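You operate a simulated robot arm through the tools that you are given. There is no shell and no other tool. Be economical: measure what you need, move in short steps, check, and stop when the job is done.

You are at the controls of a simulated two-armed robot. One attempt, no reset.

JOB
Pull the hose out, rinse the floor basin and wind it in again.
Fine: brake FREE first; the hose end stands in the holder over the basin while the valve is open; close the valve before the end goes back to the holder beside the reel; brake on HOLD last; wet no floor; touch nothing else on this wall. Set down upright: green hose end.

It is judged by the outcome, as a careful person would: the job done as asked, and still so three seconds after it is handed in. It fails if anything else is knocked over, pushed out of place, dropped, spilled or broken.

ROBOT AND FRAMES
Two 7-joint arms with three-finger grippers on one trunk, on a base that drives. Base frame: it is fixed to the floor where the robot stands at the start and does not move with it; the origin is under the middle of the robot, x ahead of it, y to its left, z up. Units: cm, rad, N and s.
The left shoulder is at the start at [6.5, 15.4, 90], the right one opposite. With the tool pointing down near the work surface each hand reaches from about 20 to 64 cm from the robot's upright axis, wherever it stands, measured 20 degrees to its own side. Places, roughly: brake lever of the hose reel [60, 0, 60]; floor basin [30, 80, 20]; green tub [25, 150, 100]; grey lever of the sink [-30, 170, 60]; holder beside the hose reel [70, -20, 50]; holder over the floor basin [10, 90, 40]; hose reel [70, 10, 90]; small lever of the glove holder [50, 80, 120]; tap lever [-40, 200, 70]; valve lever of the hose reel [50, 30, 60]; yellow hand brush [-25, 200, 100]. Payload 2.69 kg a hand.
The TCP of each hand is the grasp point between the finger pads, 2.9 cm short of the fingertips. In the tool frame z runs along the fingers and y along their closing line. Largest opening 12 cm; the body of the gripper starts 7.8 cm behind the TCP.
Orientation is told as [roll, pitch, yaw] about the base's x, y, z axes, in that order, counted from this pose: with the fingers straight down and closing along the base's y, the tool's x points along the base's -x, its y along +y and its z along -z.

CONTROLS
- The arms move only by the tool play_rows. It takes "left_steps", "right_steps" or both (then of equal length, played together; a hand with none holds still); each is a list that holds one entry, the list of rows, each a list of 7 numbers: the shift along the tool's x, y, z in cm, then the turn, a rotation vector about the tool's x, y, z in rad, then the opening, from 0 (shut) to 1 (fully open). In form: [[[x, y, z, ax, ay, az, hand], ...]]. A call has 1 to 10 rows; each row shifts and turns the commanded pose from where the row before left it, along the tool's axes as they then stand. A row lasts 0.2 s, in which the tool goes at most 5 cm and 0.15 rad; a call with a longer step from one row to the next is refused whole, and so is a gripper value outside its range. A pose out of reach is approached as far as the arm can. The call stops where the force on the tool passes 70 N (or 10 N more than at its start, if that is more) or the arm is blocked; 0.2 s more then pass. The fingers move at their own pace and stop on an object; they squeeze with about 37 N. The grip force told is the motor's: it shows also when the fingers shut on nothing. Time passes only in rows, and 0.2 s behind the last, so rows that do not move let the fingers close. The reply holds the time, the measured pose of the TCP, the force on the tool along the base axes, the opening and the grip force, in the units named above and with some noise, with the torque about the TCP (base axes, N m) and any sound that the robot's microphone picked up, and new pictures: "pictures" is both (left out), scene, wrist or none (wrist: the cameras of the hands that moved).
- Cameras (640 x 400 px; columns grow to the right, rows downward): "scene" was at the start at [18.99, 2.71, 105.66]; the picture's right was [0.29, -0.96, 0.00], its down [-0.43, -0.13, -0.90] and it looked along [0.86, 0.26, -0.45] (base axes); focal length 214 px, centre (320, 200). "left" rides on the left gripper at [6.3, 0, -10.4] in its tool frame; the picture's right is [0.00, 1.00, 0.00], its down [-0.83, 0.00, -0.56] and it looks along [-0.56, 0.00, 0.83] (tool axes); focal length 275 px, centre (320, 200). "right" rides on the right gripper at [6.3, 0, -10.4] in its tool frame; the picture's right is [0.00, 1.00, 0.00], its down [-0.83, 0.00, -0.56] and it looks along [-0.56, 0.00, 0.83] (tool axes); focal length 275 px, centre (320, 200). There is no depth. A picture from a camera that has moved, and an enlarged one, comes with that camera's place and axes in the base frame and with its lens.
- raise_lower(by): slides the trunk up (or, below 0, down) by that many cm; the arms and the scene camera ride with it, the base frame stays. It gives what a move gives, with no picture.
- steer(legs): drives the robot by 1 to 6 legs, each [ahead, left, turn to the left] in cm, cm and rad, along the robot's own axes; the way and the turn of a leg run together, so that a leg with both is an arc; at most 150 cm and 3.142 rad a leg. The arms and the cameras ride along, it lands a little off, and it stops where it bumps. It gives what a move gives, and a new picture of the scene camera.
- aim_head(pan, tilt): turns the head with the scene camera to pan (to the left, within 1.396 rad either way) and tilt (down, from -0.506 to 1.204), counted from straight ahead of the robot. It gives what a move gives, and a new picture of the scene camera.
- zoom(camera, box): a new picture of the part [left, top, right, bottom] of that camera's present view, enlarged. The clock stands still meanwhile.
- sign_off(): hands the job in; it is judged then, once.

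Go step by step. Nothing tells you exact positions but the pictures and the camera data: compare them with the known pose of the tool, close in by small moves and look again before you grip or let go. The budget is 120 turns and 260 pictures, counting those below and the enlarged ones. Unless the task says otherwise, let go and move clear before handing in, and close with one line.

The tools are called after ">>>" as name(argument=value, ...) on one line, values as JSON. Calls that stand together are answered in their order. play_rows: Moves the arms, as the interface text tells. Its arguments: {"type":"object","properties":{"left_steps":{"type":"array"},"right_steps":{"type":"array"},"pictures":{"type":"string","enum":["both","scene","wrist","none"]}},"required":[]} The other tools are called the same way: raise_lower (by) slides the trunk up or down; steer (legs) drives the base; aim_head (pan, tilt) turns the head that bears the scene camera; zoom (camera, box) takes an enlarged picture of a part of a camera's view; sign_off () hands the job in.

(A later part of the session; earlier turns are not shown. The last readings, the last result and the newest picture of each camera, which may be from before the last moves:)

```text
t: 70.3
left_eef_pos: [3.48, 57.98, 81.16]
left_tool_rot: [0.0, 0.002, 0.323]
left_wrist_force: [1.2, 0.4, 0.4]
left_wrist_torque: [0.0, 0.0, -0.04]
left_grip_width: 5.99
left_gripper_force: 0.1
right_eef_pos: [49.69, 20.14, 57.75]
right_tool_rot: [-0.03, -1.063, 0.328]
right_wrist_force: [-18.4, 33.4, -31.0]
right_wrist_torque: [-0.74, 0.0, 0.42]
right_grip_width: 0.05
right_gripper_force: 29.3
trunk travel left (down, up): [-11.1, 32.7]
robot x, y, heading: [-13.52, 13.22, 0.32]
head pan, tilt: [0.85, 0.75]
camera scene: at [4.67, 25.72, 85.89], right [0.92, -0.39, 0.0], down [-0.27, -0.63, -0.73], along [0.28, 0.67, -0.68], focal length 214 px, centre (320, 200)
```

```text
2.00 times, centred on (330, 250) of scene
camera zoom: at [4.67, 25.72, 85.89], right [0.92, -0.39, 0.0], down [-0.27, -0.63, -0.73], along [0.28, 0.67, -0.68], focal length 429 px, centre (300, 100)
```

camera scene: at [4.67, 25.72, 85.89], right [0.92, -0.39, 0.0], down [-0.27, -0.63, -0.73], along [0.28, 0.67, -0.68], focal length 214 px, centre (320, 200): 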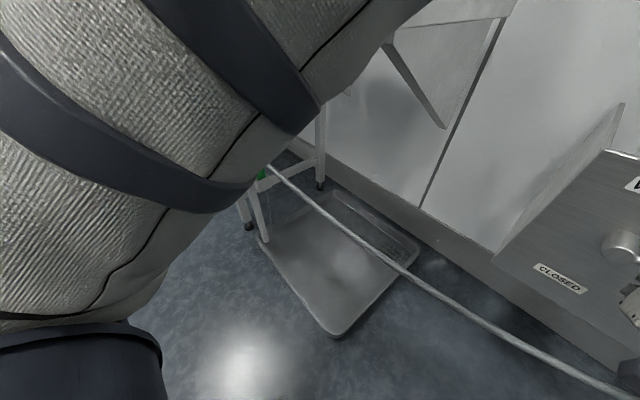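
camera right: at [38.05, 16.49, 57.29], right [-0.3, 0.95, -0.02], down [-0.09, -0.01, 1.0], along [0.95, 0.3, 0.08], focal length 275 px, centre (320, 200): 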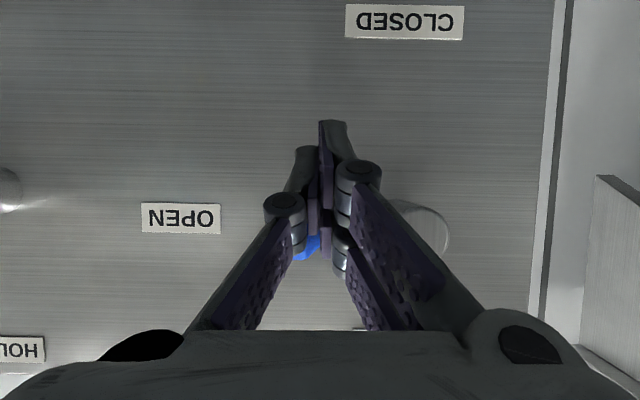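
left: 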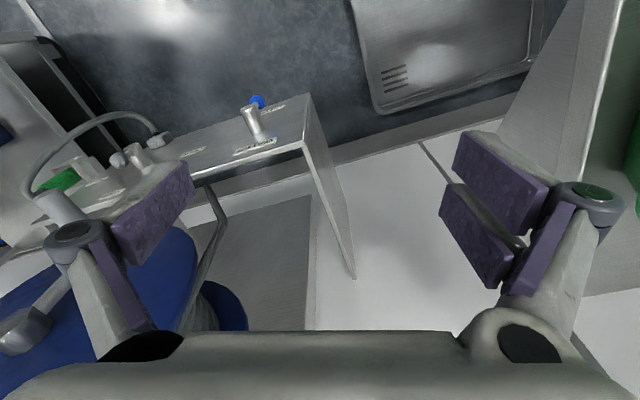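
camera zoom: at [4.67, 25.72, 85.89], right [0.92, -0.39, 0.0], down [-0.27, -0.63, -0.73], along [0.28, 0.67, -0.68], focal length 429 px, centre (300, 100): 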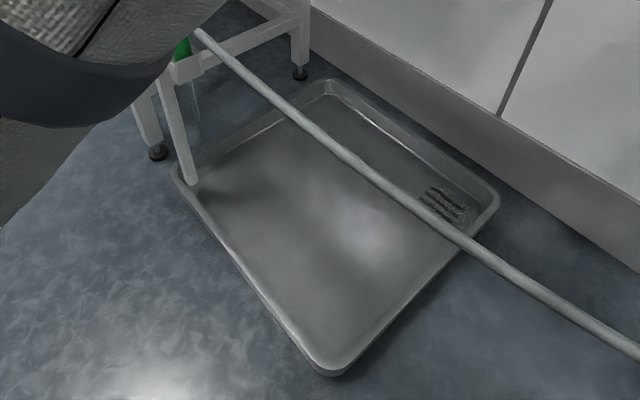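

A stream runs from the cup into the basin. I ease the finger off the lever and let it rinse a few seconds.

>>> play_rows(right_steps=[[[0.5, 0, 0.3, 0, 0, 0, 0], [0.4, 0, 0.2, 0, 0, 0, 0], [0, 0, 0, 0, 0, 0, 0], [0, 0, 0, 0, 0, 0, 0], [0, 0, 0, 0, 0, 0, 0], [0, 0, 0, 0, 0, 0, 0], [0, 0, 0, 0, 0, 0, 0], [0, 0, 0, 0, 0, 0, 0], [0, 0, 0, 0, 0, 0, 0], [0, 0, 0, 0, 0, 0, 0]]], pictures="scene")

>>> zoom(camera="scene", box=[230, 150, 430, 350])

```text
t: 72.5
left_eef_pos: [3.41, 57.78, 81.27]
left_tool_rot: [0.001, 0.0, 0.322]
left_wrist_force: [0.3, -0.3, 0.5]
left_wrist_torque: [-0.01, -0.04, -0.03]
left_grip_width: 6.0
left_gripper_force: 0.0
right_eef_pos: [49.9, 19.74, 57.02]
right_tool_rot: [-0.034, -1.076, 0.319]
right_wrist_force: [-7.8, 4.3, -14.2]
right_wrist_torque: [-0.14, -0.03, 0.05]
right_grip_width: 0.0
right_gripper_force: 28.9
trunk travel left (down, up): [-11.1, 32.7]
robot x, y, heading: [-13.14, 13.05, 0.328]
head pan, tilt: [0.85, 0.75]
camera scene: at [4.63, 25.56, 85.92], right [0.92, -0.39, 0.0], down [-0.26, -0.63, -0.73], along [0.28, 0.67, -0.68], focal length 214 px, centre (320, 200)
```

scene: 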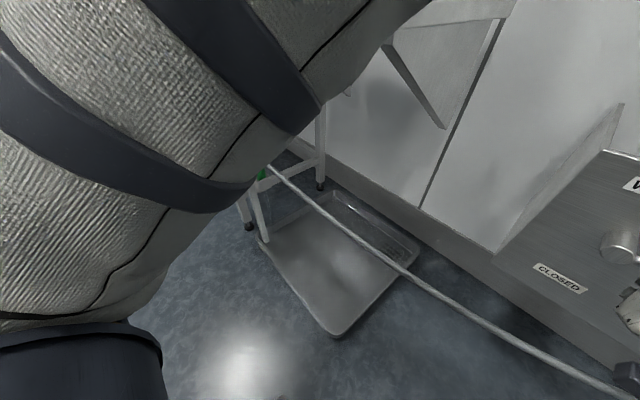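

```text
2.00 times, centred on (330, 250) of scene
camera zoom: at [4.63, 25.56, 85.92], right [0.92, -0.39, 0.0], down [-0.26, -0.63, -0.73], along [0.28, 0.67, -0.68], focal length 429 px, centre (300, 100)
```

zoom: 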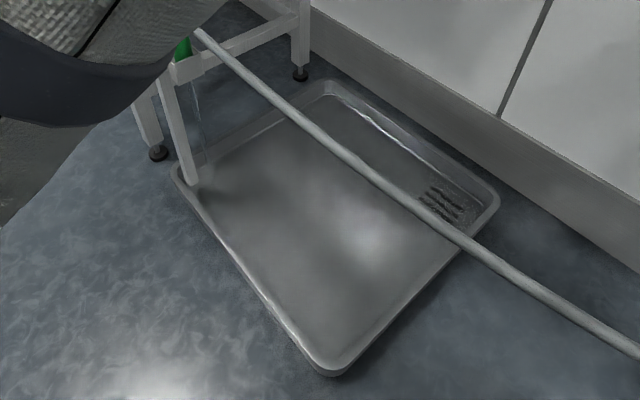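

Water flows over the basin floor towards the drain. I move the finger from below to above the lever, ready to close it.

>>> play_rows(right_steps=[[[0.5, 0, 0.3, 0, 0, 0, 0], [1.43, 0, -2.64, 0, 0, 0, 0], [1.43, 0, -2.64, 0, 0, 0, 0], [-3.1, 0.2, -1.65, 0, 0, 0, 0], [-3.1, 0.2, -1.65, 0, 0, 0, 0], [-1.5, 0, 2.8, 0, 0, 0, 0], [-1.5, 0, 2.8, 0, 0, 0, 0]]], pictures="both")

>>> zoom(camera="scene", box=[230, 150, 430, 350])

```text
t: 74.1
left_eef_pos: [3.35, 57.86, 81.39]
left_tool_rot: [-0.001, 0.0, 0.323]
left_wrist_force: [1.7, -0.2, -0.4]
left_wrist_torque: [0.04, 0.01, 0.02]
left_grip_width: 5.97
left_gripper_force: 0.0
right_eef_pos: [50.55, 20.2, 63.52]
right_tool_rot: [-0.033, -1.076, 0.32]
right_wrist_force: [0.7, -0.4, -0.4]
right_wrist_torque: [0.0, 0.02, 0.01]
right_grip_width: 0.0
right_gripper_force: 28.5
trunk travel left (down, up): [-11.1, 32.7]
robot x, y, heading: [-13.21, 13.42, 0.33]
head pan, tilt: [0.85, 0.75]
camera scene: at [4.6, 25.52, 85.93], right [0.92, -0.39, 0.0], down [-0.26, -0.63, -0.73], along [0.28, 0.67, -0.68], focal length 214 px, centre (320, 200)
camera right: at [38.87, 16.85, 62.93], right [-0.29, 0.96, -0.02], down [-0.1, -0.01, 1.0], along [0.95, 0.29, 0.09], focal length 275 px, centre (320, 200)
```

scene: 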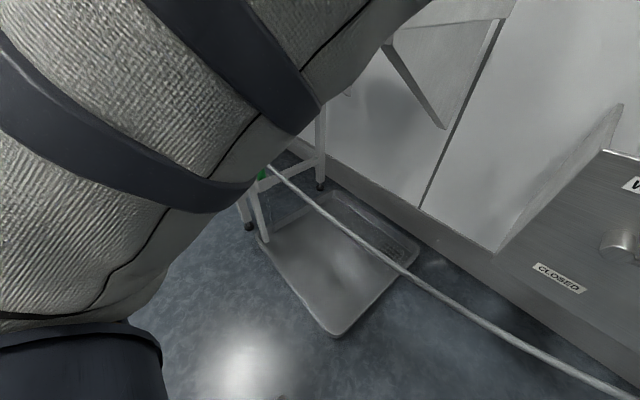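
right: 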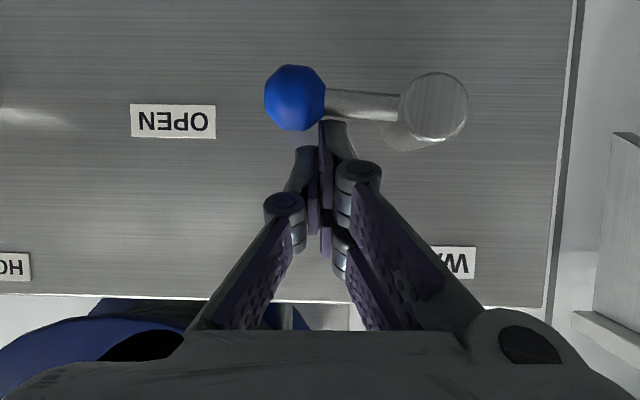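

```text
2.00 times, centred on (330, 250) of scene
camera zoom: at [4.6, 25.52, 85.93], right [0.92, -0.39, 0.0], down [-0.26, -0.63, -0.73], along [0.28, 0.67, -0.68], focal length 429 px, centre (300, 100)
```

zoom: 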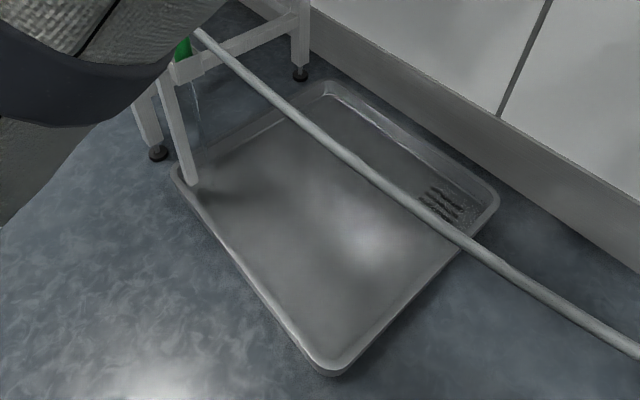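

Rinsing has lasted a good while; I now push the lever down to CLOSED.

>>> play_rows(right_steps=[[[0, 0, 0, 0, 0, 0, 0], [0, 0, 0, 0, 0, 0, 0], [1.32, -0.27, 0.72, 0, 0, 0, 0], [1.32, -0.27, 0.72, 0, 0, 0, 0], [1.32, -0.27, 0.72, 0, 0, 0, 0], [1.27, 0.7, 0.69, 0, 0, 0, 0], [1.27, 0.7, 0.69, 0, 0, 0, 0], [0.79, 1.35, 0.43, 0, 0, 0, 0], [0.79, 1.35, 0.43, 0, 0, 0, 0], [0.23, 1.05, 0.12, 0, 0, 0, 0]]], pictures="both")

>>> zoom(camera="scene", box=[230, 150, 430, 350])

```text
t: 76.5
left_eef_pos: [3.41, 57.52, 81.31]
left_tool_rot: [0.003, 0.001, 0.318]
left_wrist_force: [-0.5, -0.1, -0.4]
left_wrist_torque: [0.0, -0.02, 0.03]
left_grip_width: 6.01
left_gripper_force: 0.0
right_eef_pos: [49.75, 22.56, 54.19]
right_tool_rot: [-0.051, -1.088, 0.301]
right_wrist_force: [3.6, -13.9, 6.0]
right_wrist_torque: [0.1, -0.03, -0.09]
right_grip_width: 0.0
right_gripper_force: 28.3
trunk travel left (down, up): [-11.1, 32.7]
robot x, y, heading: [-13.14, 12.71, 0.32]
head pan, tilt: [0.85, 0.75]
stopped in row 10 (right hand): the force on the tool passed its limit at 72 N (the readings are from after the stop); the commanded pose is now the measured one
camera scene: at [4.63, 25.25, 85.93], right [0.92, -0.39, 0.0], down [-0.27, -0.63, -0.73], along [0.29, 0.67, -0.68], focal length 214 px, centre (320, 200)
camera right: at [38.06, 19.52, 53.54], right [-0.25, 0.97, -0.03], down [-0.11, 0.0, 0.99], along [0.96, 0.26, 0.11], focal length 275 px, centre (320, 200)
```

scene: 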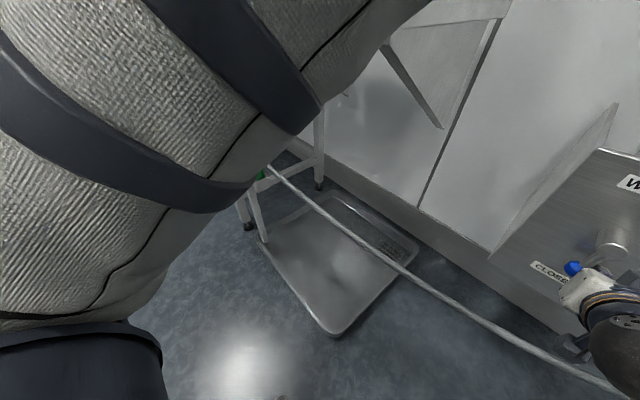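
right: 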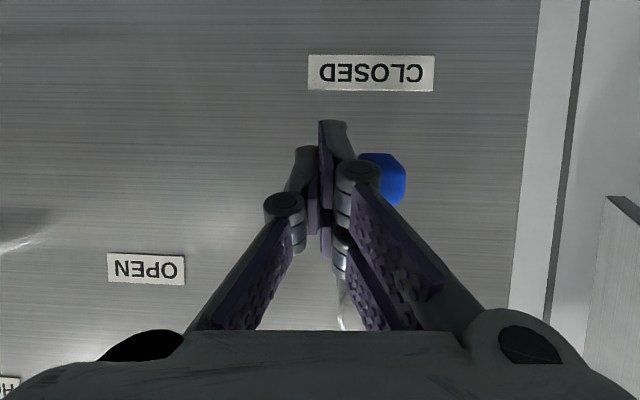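

```text
2.00 times, centred on (330, 250) of scene
camera zoom: at [4.63, 25.25, 85.93], right [0.92, -0.39, 0.0], down [-0.27, -0.63, -0.73], along [0.29, 0.67, -0.68], focal length 429 px, centre (300, 100)
```

zoom: 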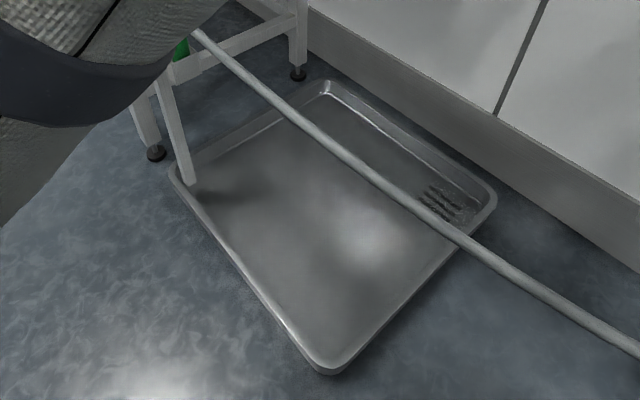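

Water has stopped and the knob sits at CLOSED. I retract and verify.

>>> play_rows(right_steps=[[[0, -0.6, 0, 0, 0, 0, 0], [1.7, 0, -3.2, 0, 0, 0, 0], [1.7, 0, -3.2, 0, 0, 0, 0], [1.7, 0, -3.2, 0, 0, 0, 0], [-2, 0, -1, 0, 0, 0, 0]]], pictures="wrist")

>>> aim_head(pan=0.0, tilt=0.4)

```text
t: 77.7
left_eef_pos: [3.6, 57.61, 81.36]
left_tool_rot: [0.001, 0.001, 0.318]
left_wrist_force: [0.1, 0.2, -0.5]
left_wrist_torque: [0.02, 0.03, 0.0]
left_grip_width: 6.02
left_gripper_force: 0.1
right_eef_pos: [39.54, 19.36, 56.59]
right_tool_rot: [-0.05, -1.085, 0.304]
right_wrist_force: [-0.2, 0.0, 1.3]
right_wrist_torque: [-0.01, 0.0, -0.02]
right_grip_width: 0.0
right_gripper_force: 28.9
trunk travel left (down, up): [-11.1, 32.7]
robot x, y, heading: [-13.5, 13.04, 0.317]
head pan, tilt: [0.85, 0.75]
camera right: at [27.68, 16.32, 55.93], right [-0.26, 0.96, -0.03], down [-0.11, 0.0, 0.99], along [0.96, 0.26, 0.1], focal length 275 px, centre (320, 200)
```

right: 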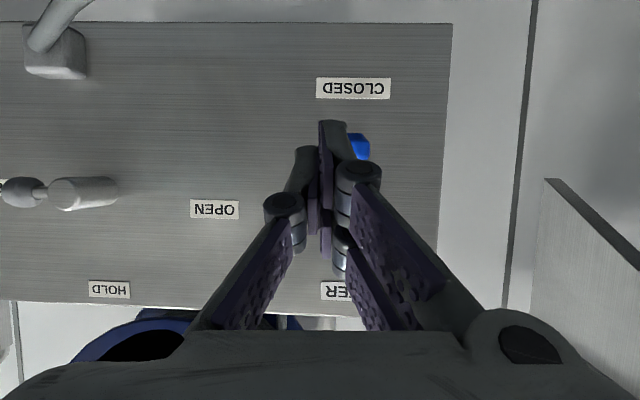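

```text
t: 78.9
left_eef_pos: [3.47, 57.67, 81.26]
left_tool_rot: [0.001, -0.002, 0.317]
left_wrist_force: [0.2, -0.2, -0.3]
left_wrist_torque: [0.02, 0.03, 0.03]
left_grip_width: 6.0
left_gripper_force: 0.0
right_eef_pos: [39.34, 19.37, 56.52]
right_tool_rot: [-0.049, -1.086, 0.306]
right_wrist_force: [-0.3, -0.5, 0.3]
right_wrist_torque: [0.0, -0.01, 0.0]
right_grip_width: 0.0
right_gripper_force: 28.3
trunk travel left (down, up): [-11.1, 32.7]
robot x, y, heading: [-12.9, 12.75, 0.318]
head pan, tilt: [0.0, 0.4]
camera scene: at [10.18, 20.62, 89.05], right [0.31, -0.95, 0.0], down [-0.37, -0.12, -0.92], along [0.87, 0.29, -0.39], focal length 214 px, centre (320, 200)
```

scene: 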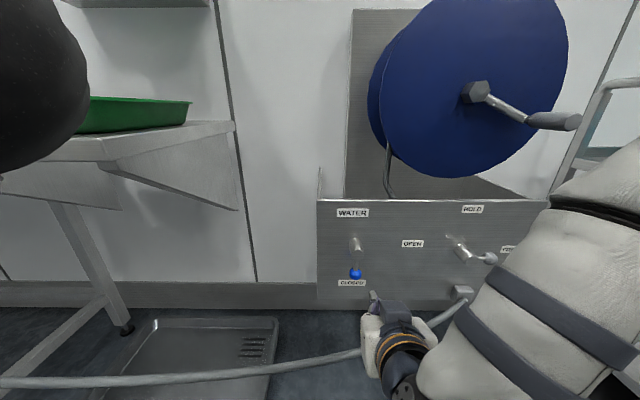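

Valve closed, water stopped. I bring the hand vertical again and return to the basin to fetch the hose end.

>>> play_rows(right_steps=[[[-0.7, 0, -0.4, 0, 0.12, 0, 0.3], [-0.7, 0, -0.45, 0, 0.12, 0, 0.3], [-0.6, 0, -0.5, 0, 0.12, 0, 0.3], [-0.5, 0, -0.6, 0, 0.12, 0, 0.3], [-0.4, 0, -0.7, 0, 0.12, 0, 0.3], [-0.35, 0, -0.7, 0, 0.12, 0, 0.3], [-0.25, 0, -0.7, 0, 0.12, 0, 0.3], [-0.15, 0, -0.7, 0, 0.12, 0, 0.3], [-0.05, 0, -0.7, 0, 0.12, 0, 0.3]]], pictures="none")

>>> steer(legs=[[-8, 0, 0], [0, 76, 0.03]])

>>> aim_head(pan=0.0, tilt=0.75)

>>> zoom(camera="right", box=[0, 0, 640, 400])

```text
t: 80.9
left_eef_pos: [3.51, 57.67, 81.43]
left_tool_rot: [-0.001, 0.001, 0.316]
left_wrist_force: [-0.1, 0.1, 0.6]
left_wrist_torque: [0.02, -0.02, -0.04]
left_grip_width: 6.0
left_gripper_force: 0.1
right_eef_pos: [39.08, 19.58, 63.42]
right_tool_rot: [-0.023, -0.002, 0.264]
right_wrist_force: [0.7, -0.3, -0.5]
right_wrist_torque: [-0.04, 0.01, 0.02]
right_grip_width: 3.57
right_gripper_force: 0.0
trunk travel left (down, up): [-11.1, 32.7]
robot x, y, heading: [-12.96, 13.0, 0.315]
head pan, tilt: [0.0, 0.4]
```

```text
t: 87.7
left_eef_pos: [-30.7, 126.62, 81.28]
left_tool_rot: [-0.001, 0.0, 0.352]
left_wrist_force: [0.2, 0.3, 0.5]
left_wrist_torque: [0.0, 0.0, 0.01]
left_grip_width: 5.97
left_gripper_force: 0.1
right_eef_pos: [6.23, 89.72, 63.24]
right_tool_rot: [-0.023, -0.004, 0.299]
right_wrist_force: [0.0, 0.8, 0.2]
right_wrist_torque: [0.04, 0.03, 0.03]
right_grip_width: 3.6
right_gripper_force: 0.1
trunk travel left (down, up): [-11.1, 32.7]
robot x, y, heading: [-45.72, 81.17, 0.355]
head pan, tilt: [0.0, 0.4]
camera scene: at [-22.61, 89.79, 89.05], right [0.35, -0.94, 0.0], down [-0.36, -0.14, -0.92], along [0.86, 0.32, -0.39], focal length 214 px, centre (320, 200)
```

scene: 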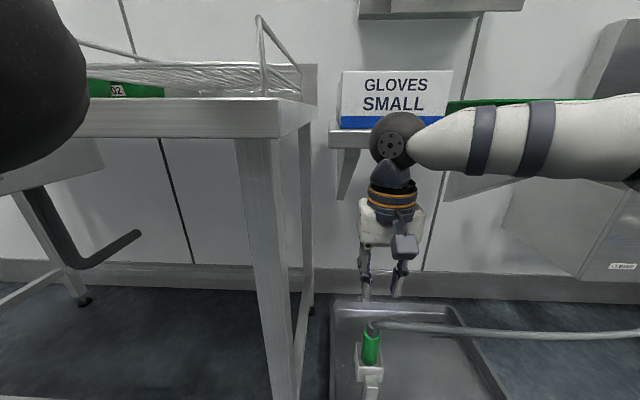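

```text
t: 88.5
left_eef_pos: [-30.71, 126.55, 81.35]
left_tool_rot: [0.002, 0.001, 0.354]
left_wrist_force: [0.0, 0.4, -0.5]
left_wrist_torque: [-0.02, -0.03, 0.03]
left_grip_width: 6.0
left_gripper_force: 0.1
right_eef_pos: [6.24, 89.77, 63.36]
right_tool_rot: [-0.023, -0.005, 0.299]
right_wrist_force: [-0.1, -0.9, -1.0]
right_wrist_torque: [0.03, -0.02, -0.03]
right_grip_width: 3.59
right_gripper_force: 0.0
trunk travel left (down, up): [-11.1, 32.7]
robot x, y, heading: [-45.61, 81.17, 0.353]
head pan, tilt: [0.0, 0.75]
camera scene: at [-23.52, 89.45, 85.95], right [0.35, -0.94, 0.0], down [-0.64, -0.24, -0.73], along [0.69, 0.25, -0.68], focal length 214 px, centre (320, 200)
```

scene: 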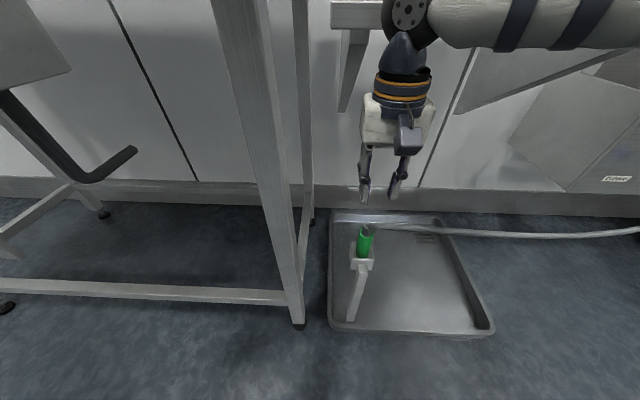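

```text
1.00 times, centred on (320, 200) of right (not enlarged: the box is as wide or as high as the picture)
camera zoom: at [0.16, 88.19, 73.77], right [-0.3, 0.95, -0.02], down [0.79, 0.26, 0.56], along [0.54, 0.15, -0.83], focal length 275 px, centre (320, 200)
```

zoom: 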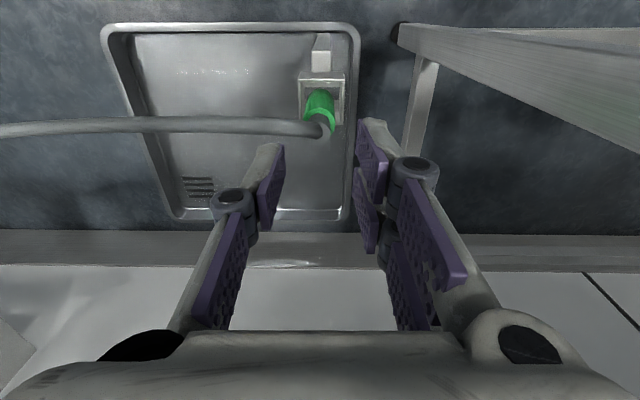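

>>> play_rows(right_steps=[[[-1.5, -0.2, 0, 0, 0, 0, 0.55], [-1.5, -0.2, 0, 0, 0, 0, 0.55], [0, 0, 1, 0, 0, -0.14, 0.55], [0, 0, 1, 0, 0, -0.14, 0.55], [0, 0, 1, 0, 0, -0.14, 0.55], [0, 0, 1, 0, 0, -0.14, 0.55], [0, 0, 1, 0, 0, -0.14, 0.55]]])

```text
t: 90.1
left_eef_pos: [-30.59, 126.56, 81.26]
left_tool_rot: [0.001, -0.002, 0.355]
left_wrist_force: [-0.9, -0.3, 0.0]
left_wrist_torque: [-0.01, -0.02, 0.02]
left_grip_width: 6.02
left_gripper_force: 0.0
right_eef_pos: [9.26, 90.27, 58.32]
right_tool_rot: [-0.021, 0.012, 1.002]
right_wrist_force: [-0.3, -0.2, 0.7]
right_wrist_torque: [-0.03, -0.03, 0.01]
right_grip_width: 6.6
right_gripper_force: 0.0
trunk travel left (down, up): [-11.1, 32.7]
robot x, y, heading: [-45.35, 81.39, 0.356]
head pan, tilt: [0.0, 0.75]
camera scene: at [-23.52, 89.45, 85.94], right [0.35, -0.94, 0.0], down [-0.64, -0.24, -0.73], along [0.69, 0.25, -0.68], focal length 214 px, centre (320, 200)
camera right: at [5.86, 85.16, 68.79], right [-0.84, 0.54, -0.02], down [0.44, 0.71, 0.55], along [0.31, 0.45, -0.84], focal length 275 px, centre (320, 200)
```

scene: 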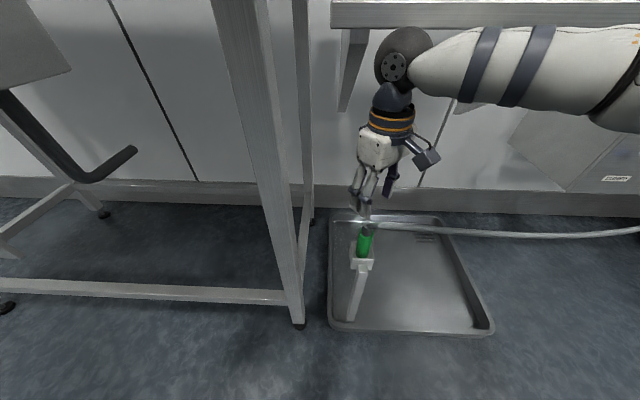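
right: 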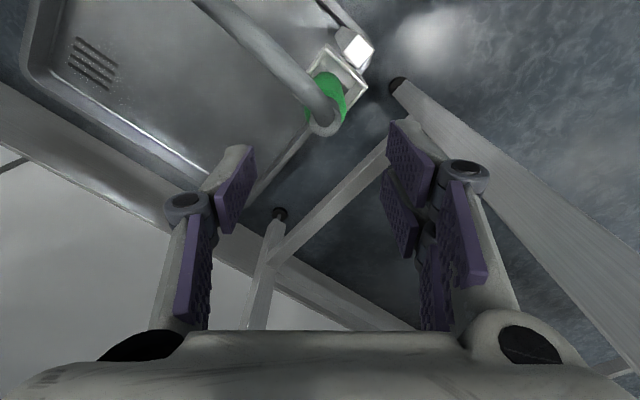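

>>> play_rows(right_steps=[[[-0.28, 0, 3.5, 0, 0, 0, 0.55], [0, 0, 3.5, 0, 0, 0, 0.55], [0, 0, 3.5, 0, 0, 0, 0.55], [0, 0, 3.3, 0, 0, 0, 0.55]]])

>>> zoom(camera="scene", box=[310, 120, 450, 290])

```text
t: 91.1
left_eef_pos: [-30.55, 126.66, 81.31]
left_tool_rot: [0.0, -0.001, 0.355]
left_wrist_force: [-0.1, -1.1, 0.2]
left_wrist_torque: [-0.02, 0.02, -0.01]
left_grip_width: 6.02
left_gripper_force: 0.0
right_eef_pos: [9.53, 90.19, 44.71]
right_tool_rot: [-0.021, 0.012, 0.999]
right_wrist_force: [0.4, -0.1, 0.2]
right_wrist_torque: [-0.04, 0.04, -0.01]
right_grip_width: 6.61
right_gripper_force: 0.1
trunk travel left (down, up): [-11.1, 32.7]
robot x, y, heading: [-45.68, 81.17, 0.354]
head pan, tilt: [0.0, 0.75]
camera scene: at [-23.52, 89.45, 85.94], right [0.35, -0.94, 0.0], down [-0.64, -0.24, -0.73], along [0.69, 0.25, -0.68], focal length 214 px, centre (320, 200)
camera right: at [6.08, 84.98, 55.18], right [-0.84, 0.54, -0.02], down [0.44, 0.71, 0.55], along [0.31, 0.45, -0.84], focal length 275 px, centre (320, 200)
```

scene: 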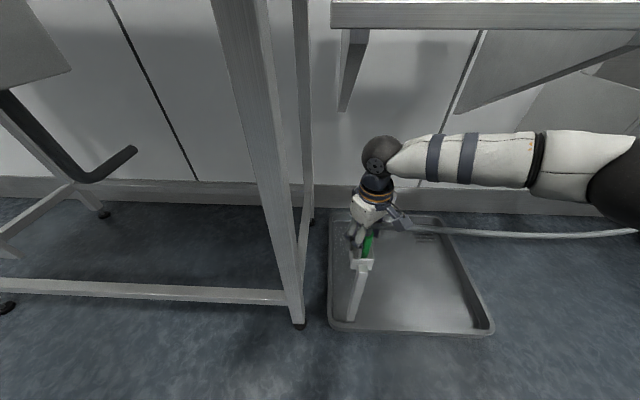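
right: 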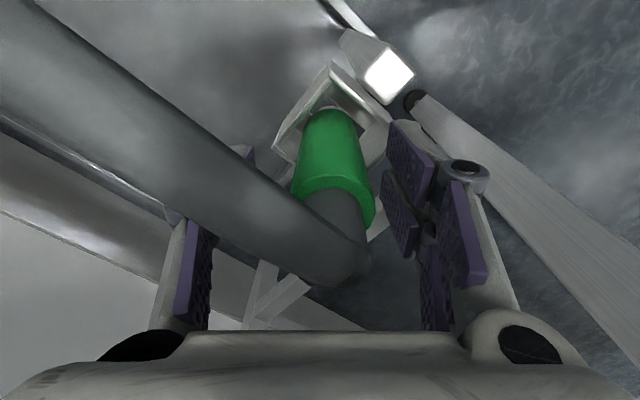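

```text
2.35 times, centred on (380, 205) of scene
camera zoom: at [-23.52, 89.45, 85.94], right [0.35, -0.94, 0.0], down [-0.64, -0.24, -0.73], along [0.69, 0.25, -0.68], focal length 505 px, centre (179, 188)
```

zoom: 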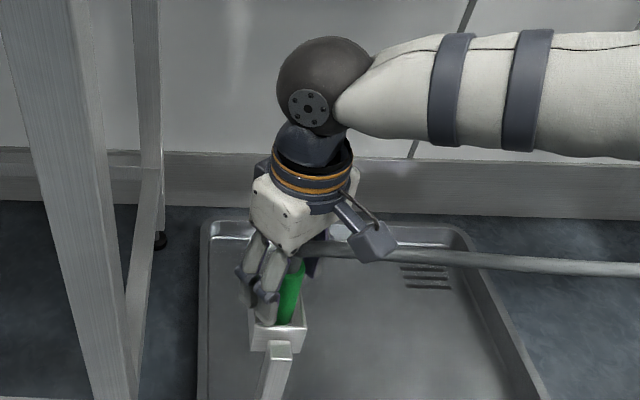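

>>> play_rows(right_steps=[[[0, 0, 0, 0, 0, 0, 0.2], [0, 0, 0, 0, 0, 0, 0.0], [0, 0, 0, 0, 0, 0, 0.0], [0, 0, 0, 0, 0, 0, 0.0], [0, 0, -1.5, 0, 0, 0, 0], [0, 0, -2, 0, 0, 0, 0], [0, 0, -2, 0, 0, 0, 0], [0, 0, -2.5, 0, 0, 0, 0], [0, 0, -2.5, 0, 0, 0, 0]]])

```text
t: 93.1
left_eef_pos: [-30.6, 126.51, 81.37]
left_tool_rot: [0.001, 0.001, 0.356]
left_wrist_force: [-0.1, -0.5, -0.5]
left_wrist_torque: [0.0, -0.05, 0.02]
left_grip_width: 6.01
left_gripper_force: 0.1
right_eef_pos: [9.51, 90.33, 55.32]
right_tool_rot: [-0.022, 0.011, 0.999]
right_wrist_force: [0.2, -0.4, -3.1]
right_wrist_torque: [0.04, 0.0, -0.01]
right_grip_width: 3.15
right_gripper_force: 37.1
trunk travel left (down, up): [-11.1, 32.7]
robot x, y, heading: [-45.85, 81.36, 0.355]
head pan, tilt: [0.0, 0.75]
camera scene: at [-23.51, 89.45, 85.94], right [0.35, -0.94, 0.0], down [-0.64, -0.24, -0.73], along [0.69, 0.25, -0.68], focal length 214 px, centre (320, 200)
camera right: at [5.99, 85.4, 65.81], right [-0.84, 0.54, -0.02], down [0.44, 0.71, 0.55], along [0.31, 0.45, -0.84], focal length 275 px, centre (320, 200)
```

scene: 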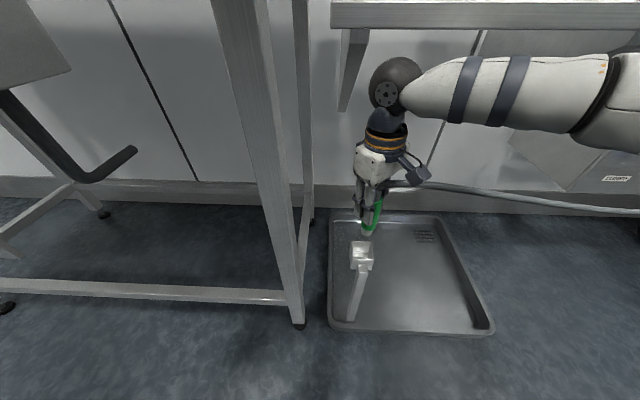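
right: 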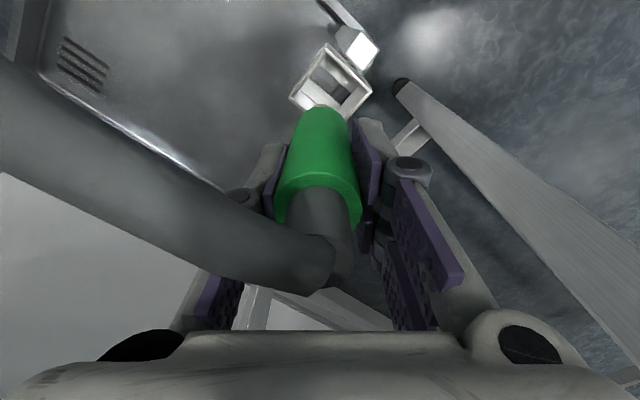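

>>> play_rows(right_steps=[[[0, 0, -2.5, 0, 0, 0, 0], [0, 0, -2.5, 0, 0, 0, 0]]], pictures="none")

>>> steer(legs=[[-3, 0, 0], [0, -55, -0.03]])

>>> aim_head(pan=0.0, tilt=0.5)

```text
t: 93.7
left_eef_pos: [-30.65, 126.54, 81.35]
left_tool_rot: [-0.001, -0.001, 0.352]
left_wrist_force: [-0.1, 0.6, 0.5]
left_wrist_torque: [0.01, 0.01, -0.01]
left_grip_width: 6.02
left_gripper_force: 0.1
right_eef_pos: [9.42, 90.51, 60.06]
right_tool_rot: [-0.023, 0.012, 1.0]
right_wrist_force: [-0.2, -0.1, -3.6]
right_wrist_torque: [0.04, -0.03, 0.0]
right_grip_width: 3.13
right_gripper_force: 37.0
trunk travel left (down, up): [-11.1, 32.7]
robot x, y, heading: [-45.66, 81.61, 0.361]
head pan, tilt: [0.0, 0.75]
```

```text
t: 98.8
left_eef_pos: [-13.85, 73.91, 81.26]
left_tool_rot: [0.0, 0.0, 0.319]
left_wrist_force: [0.4, -0.6, -0.2]
left_wrist_torque: [0.0, 0.0, -0.03]
left_grip_width: 5.98
left_gripper_force: 0.1
right_eef_pos: [24.94, 36.51, 60.14]
right_tool_rot: [-0.022, 0.009, 0.961]
right_wrist_force: [0.2, -0.7, -3.2]
right_wrist_torque: [-0.02, -0.01, 0.01]
right_grip_width: 3.14
right_gripper_force: 37.0
trunk travel left (down, up): [-11.1, 32.7]
robot x, y, heading: [-30.44, 28.86, 0.318]
head pan, tilt: [0.0, 0.75]
camera scene: at [-8.15, 36.64, 85.93], right [0.31, -0.95, 0.0], down [-0.65, -0.21, -0.73], along [0.69, 0.23, -0.68], focal length 214 px, centre (320, 200)
```

scene: 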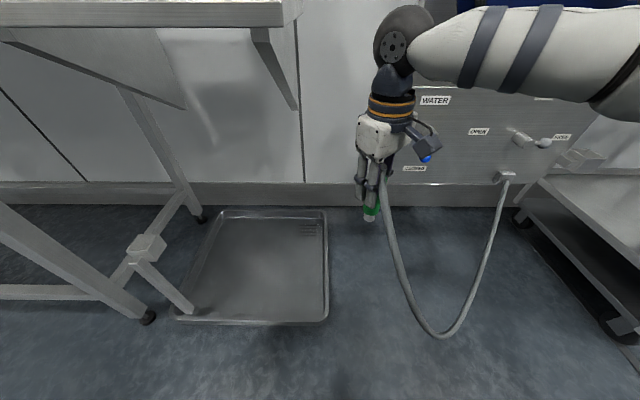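

```text
t: 99.6
left_eef_pos: [-13.81, 74.0, 81.28]
left_tool_rot: [0.001, 0.0, 0.319]
left_wrist_force: [0.4, 0.9, 0.7]
left_wrist_torque: [0.01, 0.02, 0.03]
left_grip_width: 6.02
left_gripper_force: 0.0
right_eef_pos: [24.86, 36.67, 60.03]
right_tool_rot: [-0.021, 0.012, 0.962]
right_wrist_force: [0.7, -0.1, -3.2]
right_wrist_torque: [0.01, 0.03, -0.01]
right_grip_width: 3.15
right_gripper_force: 36.2
trunk travel left (down, up): [-11.1, 32.7]
robot x, y, heading: [-30.42, 29.27, 0.32]
head pan, tilt: [0.0, 0.499]
camera scene: at [-7.38, 36.89, 88.12], right [0.31, -0.95, 0.0], down [-0.46, -0.15, -0.88], along [0.83, 0.27, -0.48], focal length 214 px, centre (320, 200)
```

scene: 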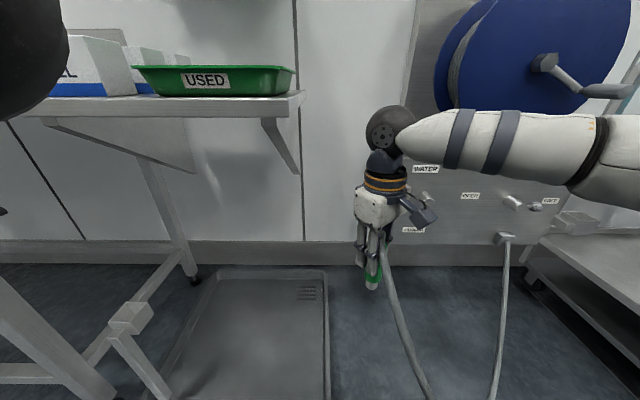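

Basin cup is empty, valve stays closed; the slack hangs in a loop. I continue to the reel holder.

>>> steer(legs=[[0, -57, -0.03]])

```text
t: 104.6
left_eef_pos: [5.08, 17.11, 81.32]
left_tool_rot: [-0.001, -0.001, 0.298]
left_wrist_force: [1.1, 0.1, 0.4]
left_wrist_torque: [0.01, -0.02, -0.03]
left_grip_width: 6.0
left_gripper_force: 0.0
right_eef_pos: [42.87, -21.04, 59.97]
right_tool_rot: [-0.021, 0.012, 0.941]
right_wrist_force: [0.4, -0.5, -2.8]
right_wrist_torque: [-0.02, 0.0, -0.03]
right_grip_width: 3.15
right_gripper_force: 36.8
trunk travel left (down, up): [-11.1, 32.7]
robot x, y, heading: [-12.59, -27.11, 0.298]
head pan, tilt: [0.0, 0.499]
camera scene: at [10.72, -20.09, 88.13], right [0.29, -0.96, 0.0], down [-0.46, -0.14, -0.88], along [0.84, 0.26, -0.48], focal length 214 px, centre (320, 200)
```

scene: 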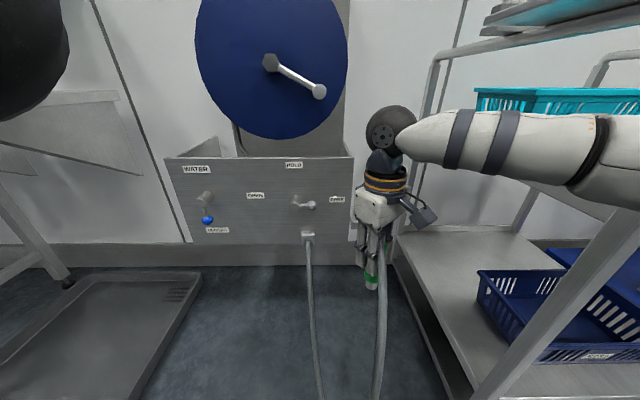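

>>> play_rows(right_steps=[[[0, 0, -2.5, 0, 0, 0.13, 0], [0, 0, -2.5, 0, 0, 0.13, 0], [0, 0, -2, 0, 0, 0.13, 0], [0, 0, 0, 0, 0, 0.13, 0], [0, 0, 0, 0, 0, 0.11, 0]]], pictures="both")

```text
t: 105.8
left_eef_pos: [5.1, 17.02, 81.37]
left_tool_rot: [-0.001, 0.0, 0.295]
left_wrist_force: [0.4, 0.8, 0.4]
left_wrist_torque: [0.0, -0.01, -0.01]
left_grip_width: 6.01
left_gripper_force: 0.1
right_eef_pos: [42.77, -21.02, 67.12]
right_tool_rot: [-0.025, -0.004, 0.309]
right_wrist_force: [0.7, 0.0, -3.6]
right_wrist_torque: [-0.01, 0.0, 0.03]
right_grip_width: 3.16
right_gripper_force: 37.4
trunk travel left (down, up): [-11.1, 32.7]
robot x, y, heading: [-12.48, -27.25, 0.301]
head pan, tilt: [0.0, 0.499]
camera scene: at [10.72, -20.09, 88.13], right [0.29, -0.96, 0.0], down [-0.46, -0.14, -0.88], along [0.84, 0.26, -0.48], focal length 214 px, centre (320, 200)
camera right: at [36.72, -22.53, 77.51], right [-0.31, 0.95, -0.02], down [0.79, 0.27, 0.56], along [0.54, 0.15, -0.83], focal length 275 px, centre (320, 200)
```

scene: 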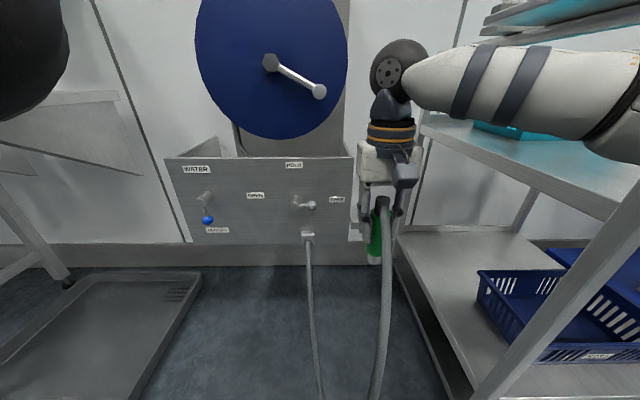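
right: 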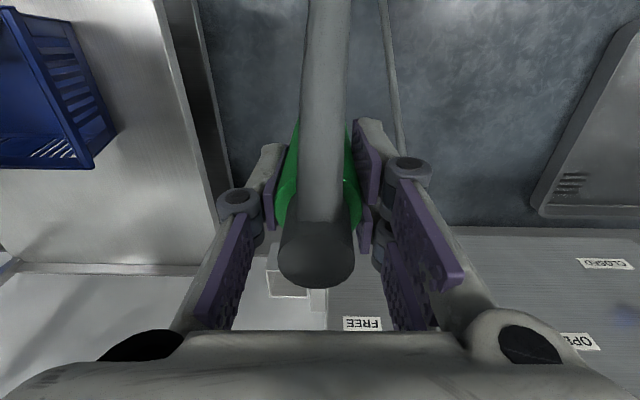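

The hose drapes nicely towards the robot. I shift right 4 cm and drive forward over the reel cup.

>>> play_rows(right_steps=[[[0, -2.1, -1, 0, 0, 0, 0], [0, -2.1, 0, 0.02, 0, 0, 0]]], pictures="none")

>>> steer(legs=[[21, 0, 0]])

>>> zoom(camera="right", box=[0, 0, 640, 400])

```text
t: 106.4
left_eef_pos: [5.11, 17.07, 81.36]
left_tool_rot: [0.0, 0.0, 0.298]
left_wrist_force: [-0.5, 0.0, 0.3]
left_wrist_torque: [0.04, -0.01, -0.03]
left_grip_width: 6.0
left_gripper_force: 0.1
right_eef_pos: [43.88, -24.89, 68.15]
right_tool_rot: [-0.044, -0.002, 0.312]
right_wrist_force: [-0.2, 0.1, -2.8]
right_wrist_torque: [0.03, 0.01, -0.02]
right_grip_width: 3.13
right_gripper_force: 36.6
trunk travel left (down, up): [-11.1, 32.7]
robot x, y, heading: [-13.02, -27.0, 0.299]
head pan, tilt: [0.0, 0.499]
```

```text
t: 107.5
left_eef_pos: [9.04, 18.87, 81.81]
left_tool_rot: [-0.005, -0.016, 0.281]
left_wrist_force: [0.5, -0.4, 0.6]
left_wrist_torque: [-0.03, -0.02, 0.03]
left_grip_width: 6.0
left_gripper_force: 0.1
right_eef_pos: [47.58, -23.87, 69.02]
right_tool_rot: [-0.047, -0.011, 0.288]
right_wrist_force: [0.5, 0.6, -3.2]
right_wrist_torque: [0.0, -0.03, -0.02]
right_grip_width: 3.13
right_gripper_force: 37.3
trunk travel left (down, up): [-11.1, 32.7]
robot x, y, heading: [-8.31, -25.45, 0.281]
head pan, tilt: [0.0, 0.499]
stopped in leg 1: the robot was blocked; the commanded pose is now the measured one
camera scene: at [14.04, -18.4, 88.53], right [0.28, -0.96, 0.01], down [-0.45, -0.13, -0.88], along [0.85, 0.24, -0.47], focal length 214 px, centre (320, 200)
```

scene: 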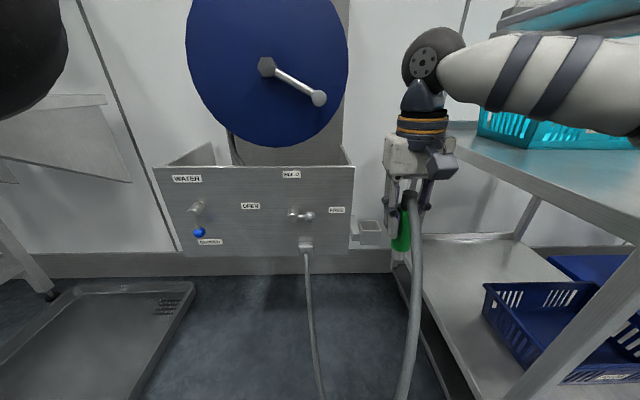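

```text
1.00 times, centred on (320, 200) of right (not enlarged: the box is as wide or as high as the picture)
camera zoom: at [41.33, -25.16, 79.39], right [-0.29, 0.96, -0.05], down [0.78, 0.26, 0.57], along [0.55, 0.13, -0.82], focal length 275 px, centre (320, 200)
```

zoom: 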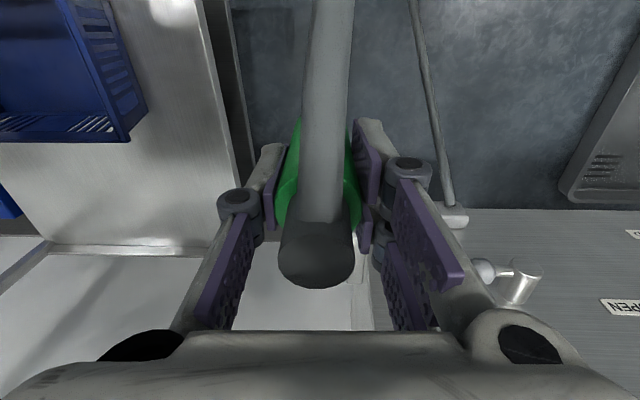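

I bumped something while driving forward, probably the cart side. I back off a little to the left and look.

>>> steer(legs=[[-4, 6, 0.02]])

>>> aim_head(pan=-0.8, tilt=0.4)

```text
t: 108.6
left_eef_pos: [3.71, 23.76, 81.37]
left_tool_rot: [0.002, -0.001, 0.305]
left_wrist_force: [0.7, 1.0, -0.2]
left_wrist_torque: [0.01, -0.01, 0.02]
left_grip_width: 5.97
left_gripper_force: 0.0
right_eef_pos: [42.9, -18.05, 67.88]
right_tool_rot: [-0.039, 0.007, 0.31]
right_wrist_force: [0.1, -0.2, -2.5]
right_wrist_torque: [-0.01, -0.01, 0.02]
right_grip_width: 3.14
right_gripper_force: 36.7
trunk travel left (down, up): [-11.1, 32.7]
robot x, y, heading: [-13.86, -20.89, 0.306]
head pan, tilt: [0.0, 0.499]
camera scene: at [9.6, -13.36, 88.13], right [0.3, -0.95, 0.0], down [-0.46, -0.14, -0.88], along [0.84, 0.26, -0.48], focal length 214 px, centre (320, 200)
```

scene: 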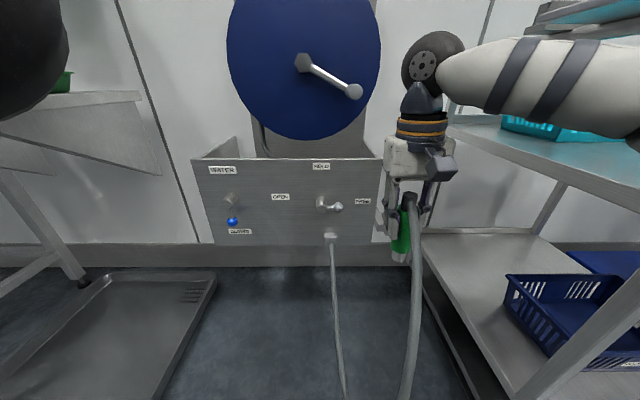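

```text
t: 109.8
left_eef_pos: [3.61, 23.74, 81.4]
left_tool_rot: [0.002, -0.002, 0.306]
left_wrist_force: [1.0, -0.1, 0.1]
left_wrist_torque: [-0.03, 0.0, -0.02]
left_grip_width: 6.02
left_gripper_force: 0.0
right_eef_pos: [42.95, -17.94, 67.83]
right_tool_rot: [-0.041, 0.007, 0.312]
right_wrist_force: [0.0, 0.8, -2.8]
right_wrist_torque: [0.03, 0.01, 0.05]
right_grip_width: 3.14
right_gripper_force: 37.1
trunk travel left (down, up): [-11.1, 32.7]
robot x, y, heading: [-13.93, -20.94, 0.306]
head pan, tilt: [-0.799, 0.4]
camera scene: at [9.09, -20.49, 89.04], right [-0.47, -0.88, 0.0], down [-0.34, 0.18, -0.92], along [0.81, -0.44, -0.39], focal length 214 px, centre (320, 200)
```

scene: 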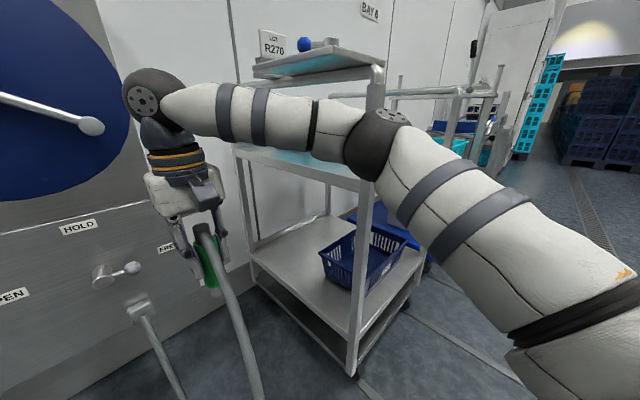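

The elbow came against the cart's front post. I'll instead stand further left and turned to the right, so the elbow stays well clear of the cart.

>>> play_rows(left_steps=[[[4, 0, 0, 0, 0, 0, 0.3], [4, 0, 0, 0, 0, 0, 0.3]]], pictures="none")

>>> steer(legs=[[-5, 13, 0], [0, 0, -0.386]])

>>> aim_head(pan=-0.3, tilt=0.45)

```text
t: 110.3
left_eef_pos: [-4.13, 21.32, 81.25]
left_tool_rot: [0.002, 0.0, 0.305]
left_wrist_force: [-0.1, -0.5, -0.4]
left_wrist_torque: [0.01, 0.01, -0.01]
left_grip_width: 3.58
left_gripper_force: 0.1
right_eef_pos: [42.95, -17.97, 67.84]
right_tool_rot: [-0.04, 0.008, 0.311]
right_wrist_force: [-0.1, 0.4, -3.1]
right_wrist_torque: [0.05, -0.04, 0.01]
right_grip_width: 3.15
right_gripper_force: 37.0
trunk travel left (down, up): [-11.1, 32.7]
robot x, y, heading: [-13.74, -20.74, 0.309]
head pan, tilt: [-0.799, 0.4]
```

```text
t: 113.1
left_eef_pos: [2.34, 25.57, 81.13]
left_tool_rot: [0.001, -0.002, -0.075]
left_wrist_force: [0.9, 0.0, 0.0]
left_wrist_torque: [-0.03, -0.02, 0.0]
left_grip_width: 3.6
left_gripper_force: 0.1
right_eef_pos: [31.32, -28.44, 67.87]
right_tool_rot: [-0.04, 0.008, -0.07]
right_wrist_force: [0.3, -0.8, -4.0]
right_wrist_torque: [-0.02, 0.03, 0.04]
right_grip_width: 3.11
right_gripper_force: 37.1
trunk travel left (down, up): [-11.1, 32.7]
robot x, y, heading: [-21.98, -10.28, -0.075]
head pan, tilt: [-0.799, 0.4]
camera scene: at [-1.07, -18.09, 89.04], right [-0.77, -0.64, 0.0], down [-0.25, 0.3, -0.92], along [0.59, -0.71, -0.39], focal length 214 px, centre (320, 200)
```

scene: 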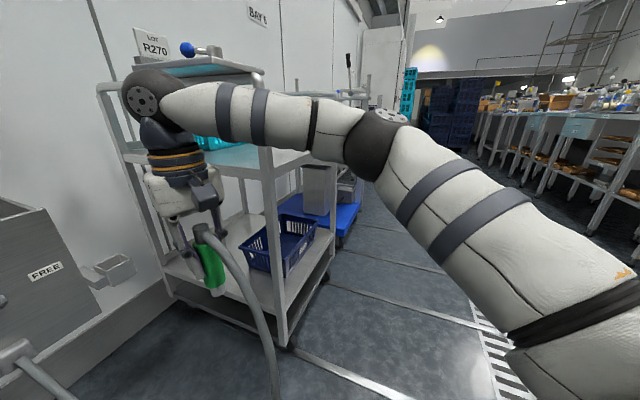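

```text
t: 114.1
left_eef_pos: [2.33, 25.59, 81.3]
left_tool_rot: [0.002, -0.002, -0.075]
left_wrist_force: [-0.7, 0.3, 0.2]
left_wrist_torque: [0.01, -0.04, 0.0]
left_grip_width: 3.59
left_gripper_force: 0.0
right_eef_pos: [31.26, -28.47, 67.86]
right_tool_rot: [-0.04, 0.007, -0.07]
right_wrist_force: [0.1, 0.1, -2.6]
right_wrist_torque: [0.0, 0.02, -0.02]
right_grip_width: 3.13
right_gripper_force: 36.8
trunk travel left (down, up): [-11.1, 32.7]
robot x, y, heading: [-22.49, -9.7, -0.074]
head pan, tilt: [-0.3, 0.45]
camera scene: at [1.54, -14.36, 88.58], right [-0.37, -0.93, 0.0], down [-0.4, 0.16, -0.9], along [0.84, -0.33, -0.44], focal length 214 px, centre (320, 200)
```

scene: 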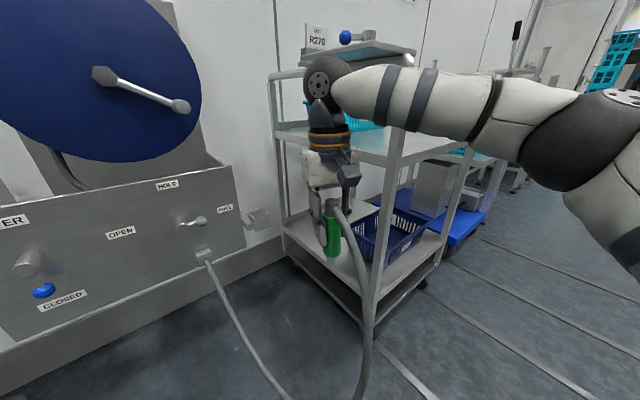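

>>> steer(legs=[[16, 6.3, 0]])

```text
t: 115.5
left_eef_pos: [18.72, 30.47, 81.16]
left_tool_rot: [0.002, -0.002, -0.077]
left_wrist_force: [-0.4, 0.2, 0.0]
left_wrist_torque: [0.0, 0.01, 0.01]
left_grip_width: 3.62
left_gripper_force: 0.1
right_eef_pos: [47.69, -23.77, 67.79]
right_tool_rot: [-0.039, 0.008, -0.072]
right_wrist_force: [-0.4, 0.2, -3.0]
right_wrist_torque: [0.03, -0.03, -0.02]
right_grip_width: 3.15
right_gripper_force: 37.1
trunk travel left (down, up): [-11.1, 32.7]
robot x, y, heading: [-5.99, -4.84, -0.078]
head pan, tilt: [-0.3, 0.45]
camera scene: at [17.94, -9.54, 88.57], right [-0.37, -0.93, 0.0], down [-0.4, 0.16, -0.9], along [0.84, -0.33, -0.44], focal length 214 px, centre (320, 200)
```

scene: 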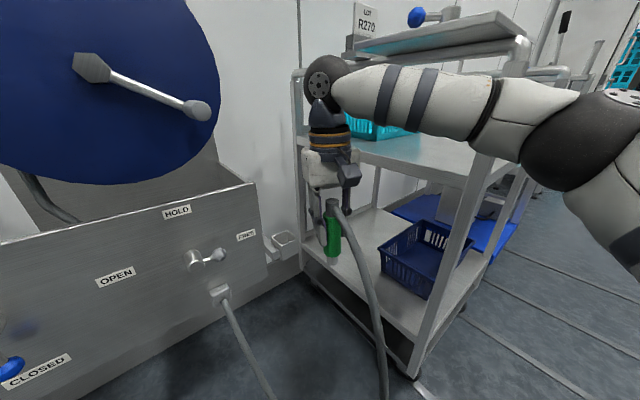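

>>> steer(legs=[[16.3, 6.9, 0]])

>>> zoom(camera="right", box=[0, 0, 640, 400])

```text
t: 117.0
left_eef_pos: [35.26, 36.36, 81.19]
left_tool_rot: [0.002, -0.002, -0.071]
left_wrist_force: [-0.3, -0.2, 0.2]
left_wrist_torque: [-0.04, 0.01, 0.0]
left_grip_width: 3.6
left_gripper_force: 0.0
right_eef_pos: [64.58, -17.67, 67.92]
right_tool_rot: [-0.04, 0.007, -0.066]
right_wrist_force: [-0.4, -0.8, -2.9]
right_wrist_torque: [0.0, -0.01, 0.02]
right_grip_width: 3.15
right_gripper_force: 37.0
trunk travel left (down, up): [-11.1, 32.7]
robot x, y, heading: [10.88, 0.79, -0.074]
head pan, tilt: [-0.3, 0.45]
camera scene: at [34.74, -3.68, 88.57], right [-0.36, -0.93, 0.0], down [-0.41, 0.16, -0.9], along [0.84, -0.33, -0.44], focal length 214 px, centre (320, 200)
```

scene: 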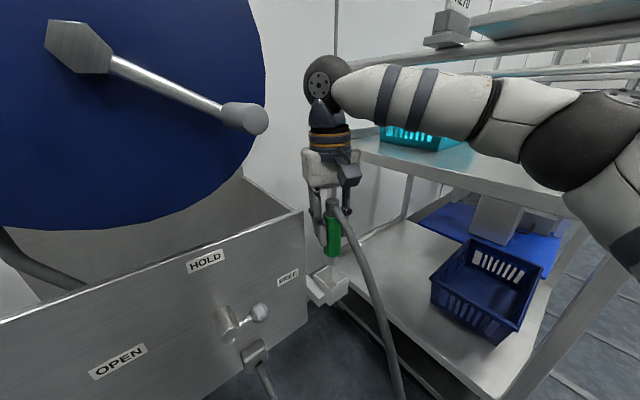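

```text
1.00 times, centred on (320, 200) of right (not enlarged: the box is as wide or as high as the picture)
camera zoom: at [58.41, -16.79, 78.33], right [0.06, 1.0, -0.04], down [0.84, -0.03, 0.55], along [0.55, -0.07, -0.83], focal length 275 px, centre (320, 200)
```

zoom: 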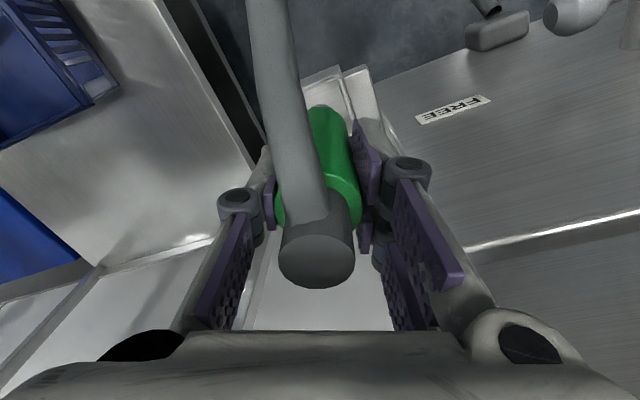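

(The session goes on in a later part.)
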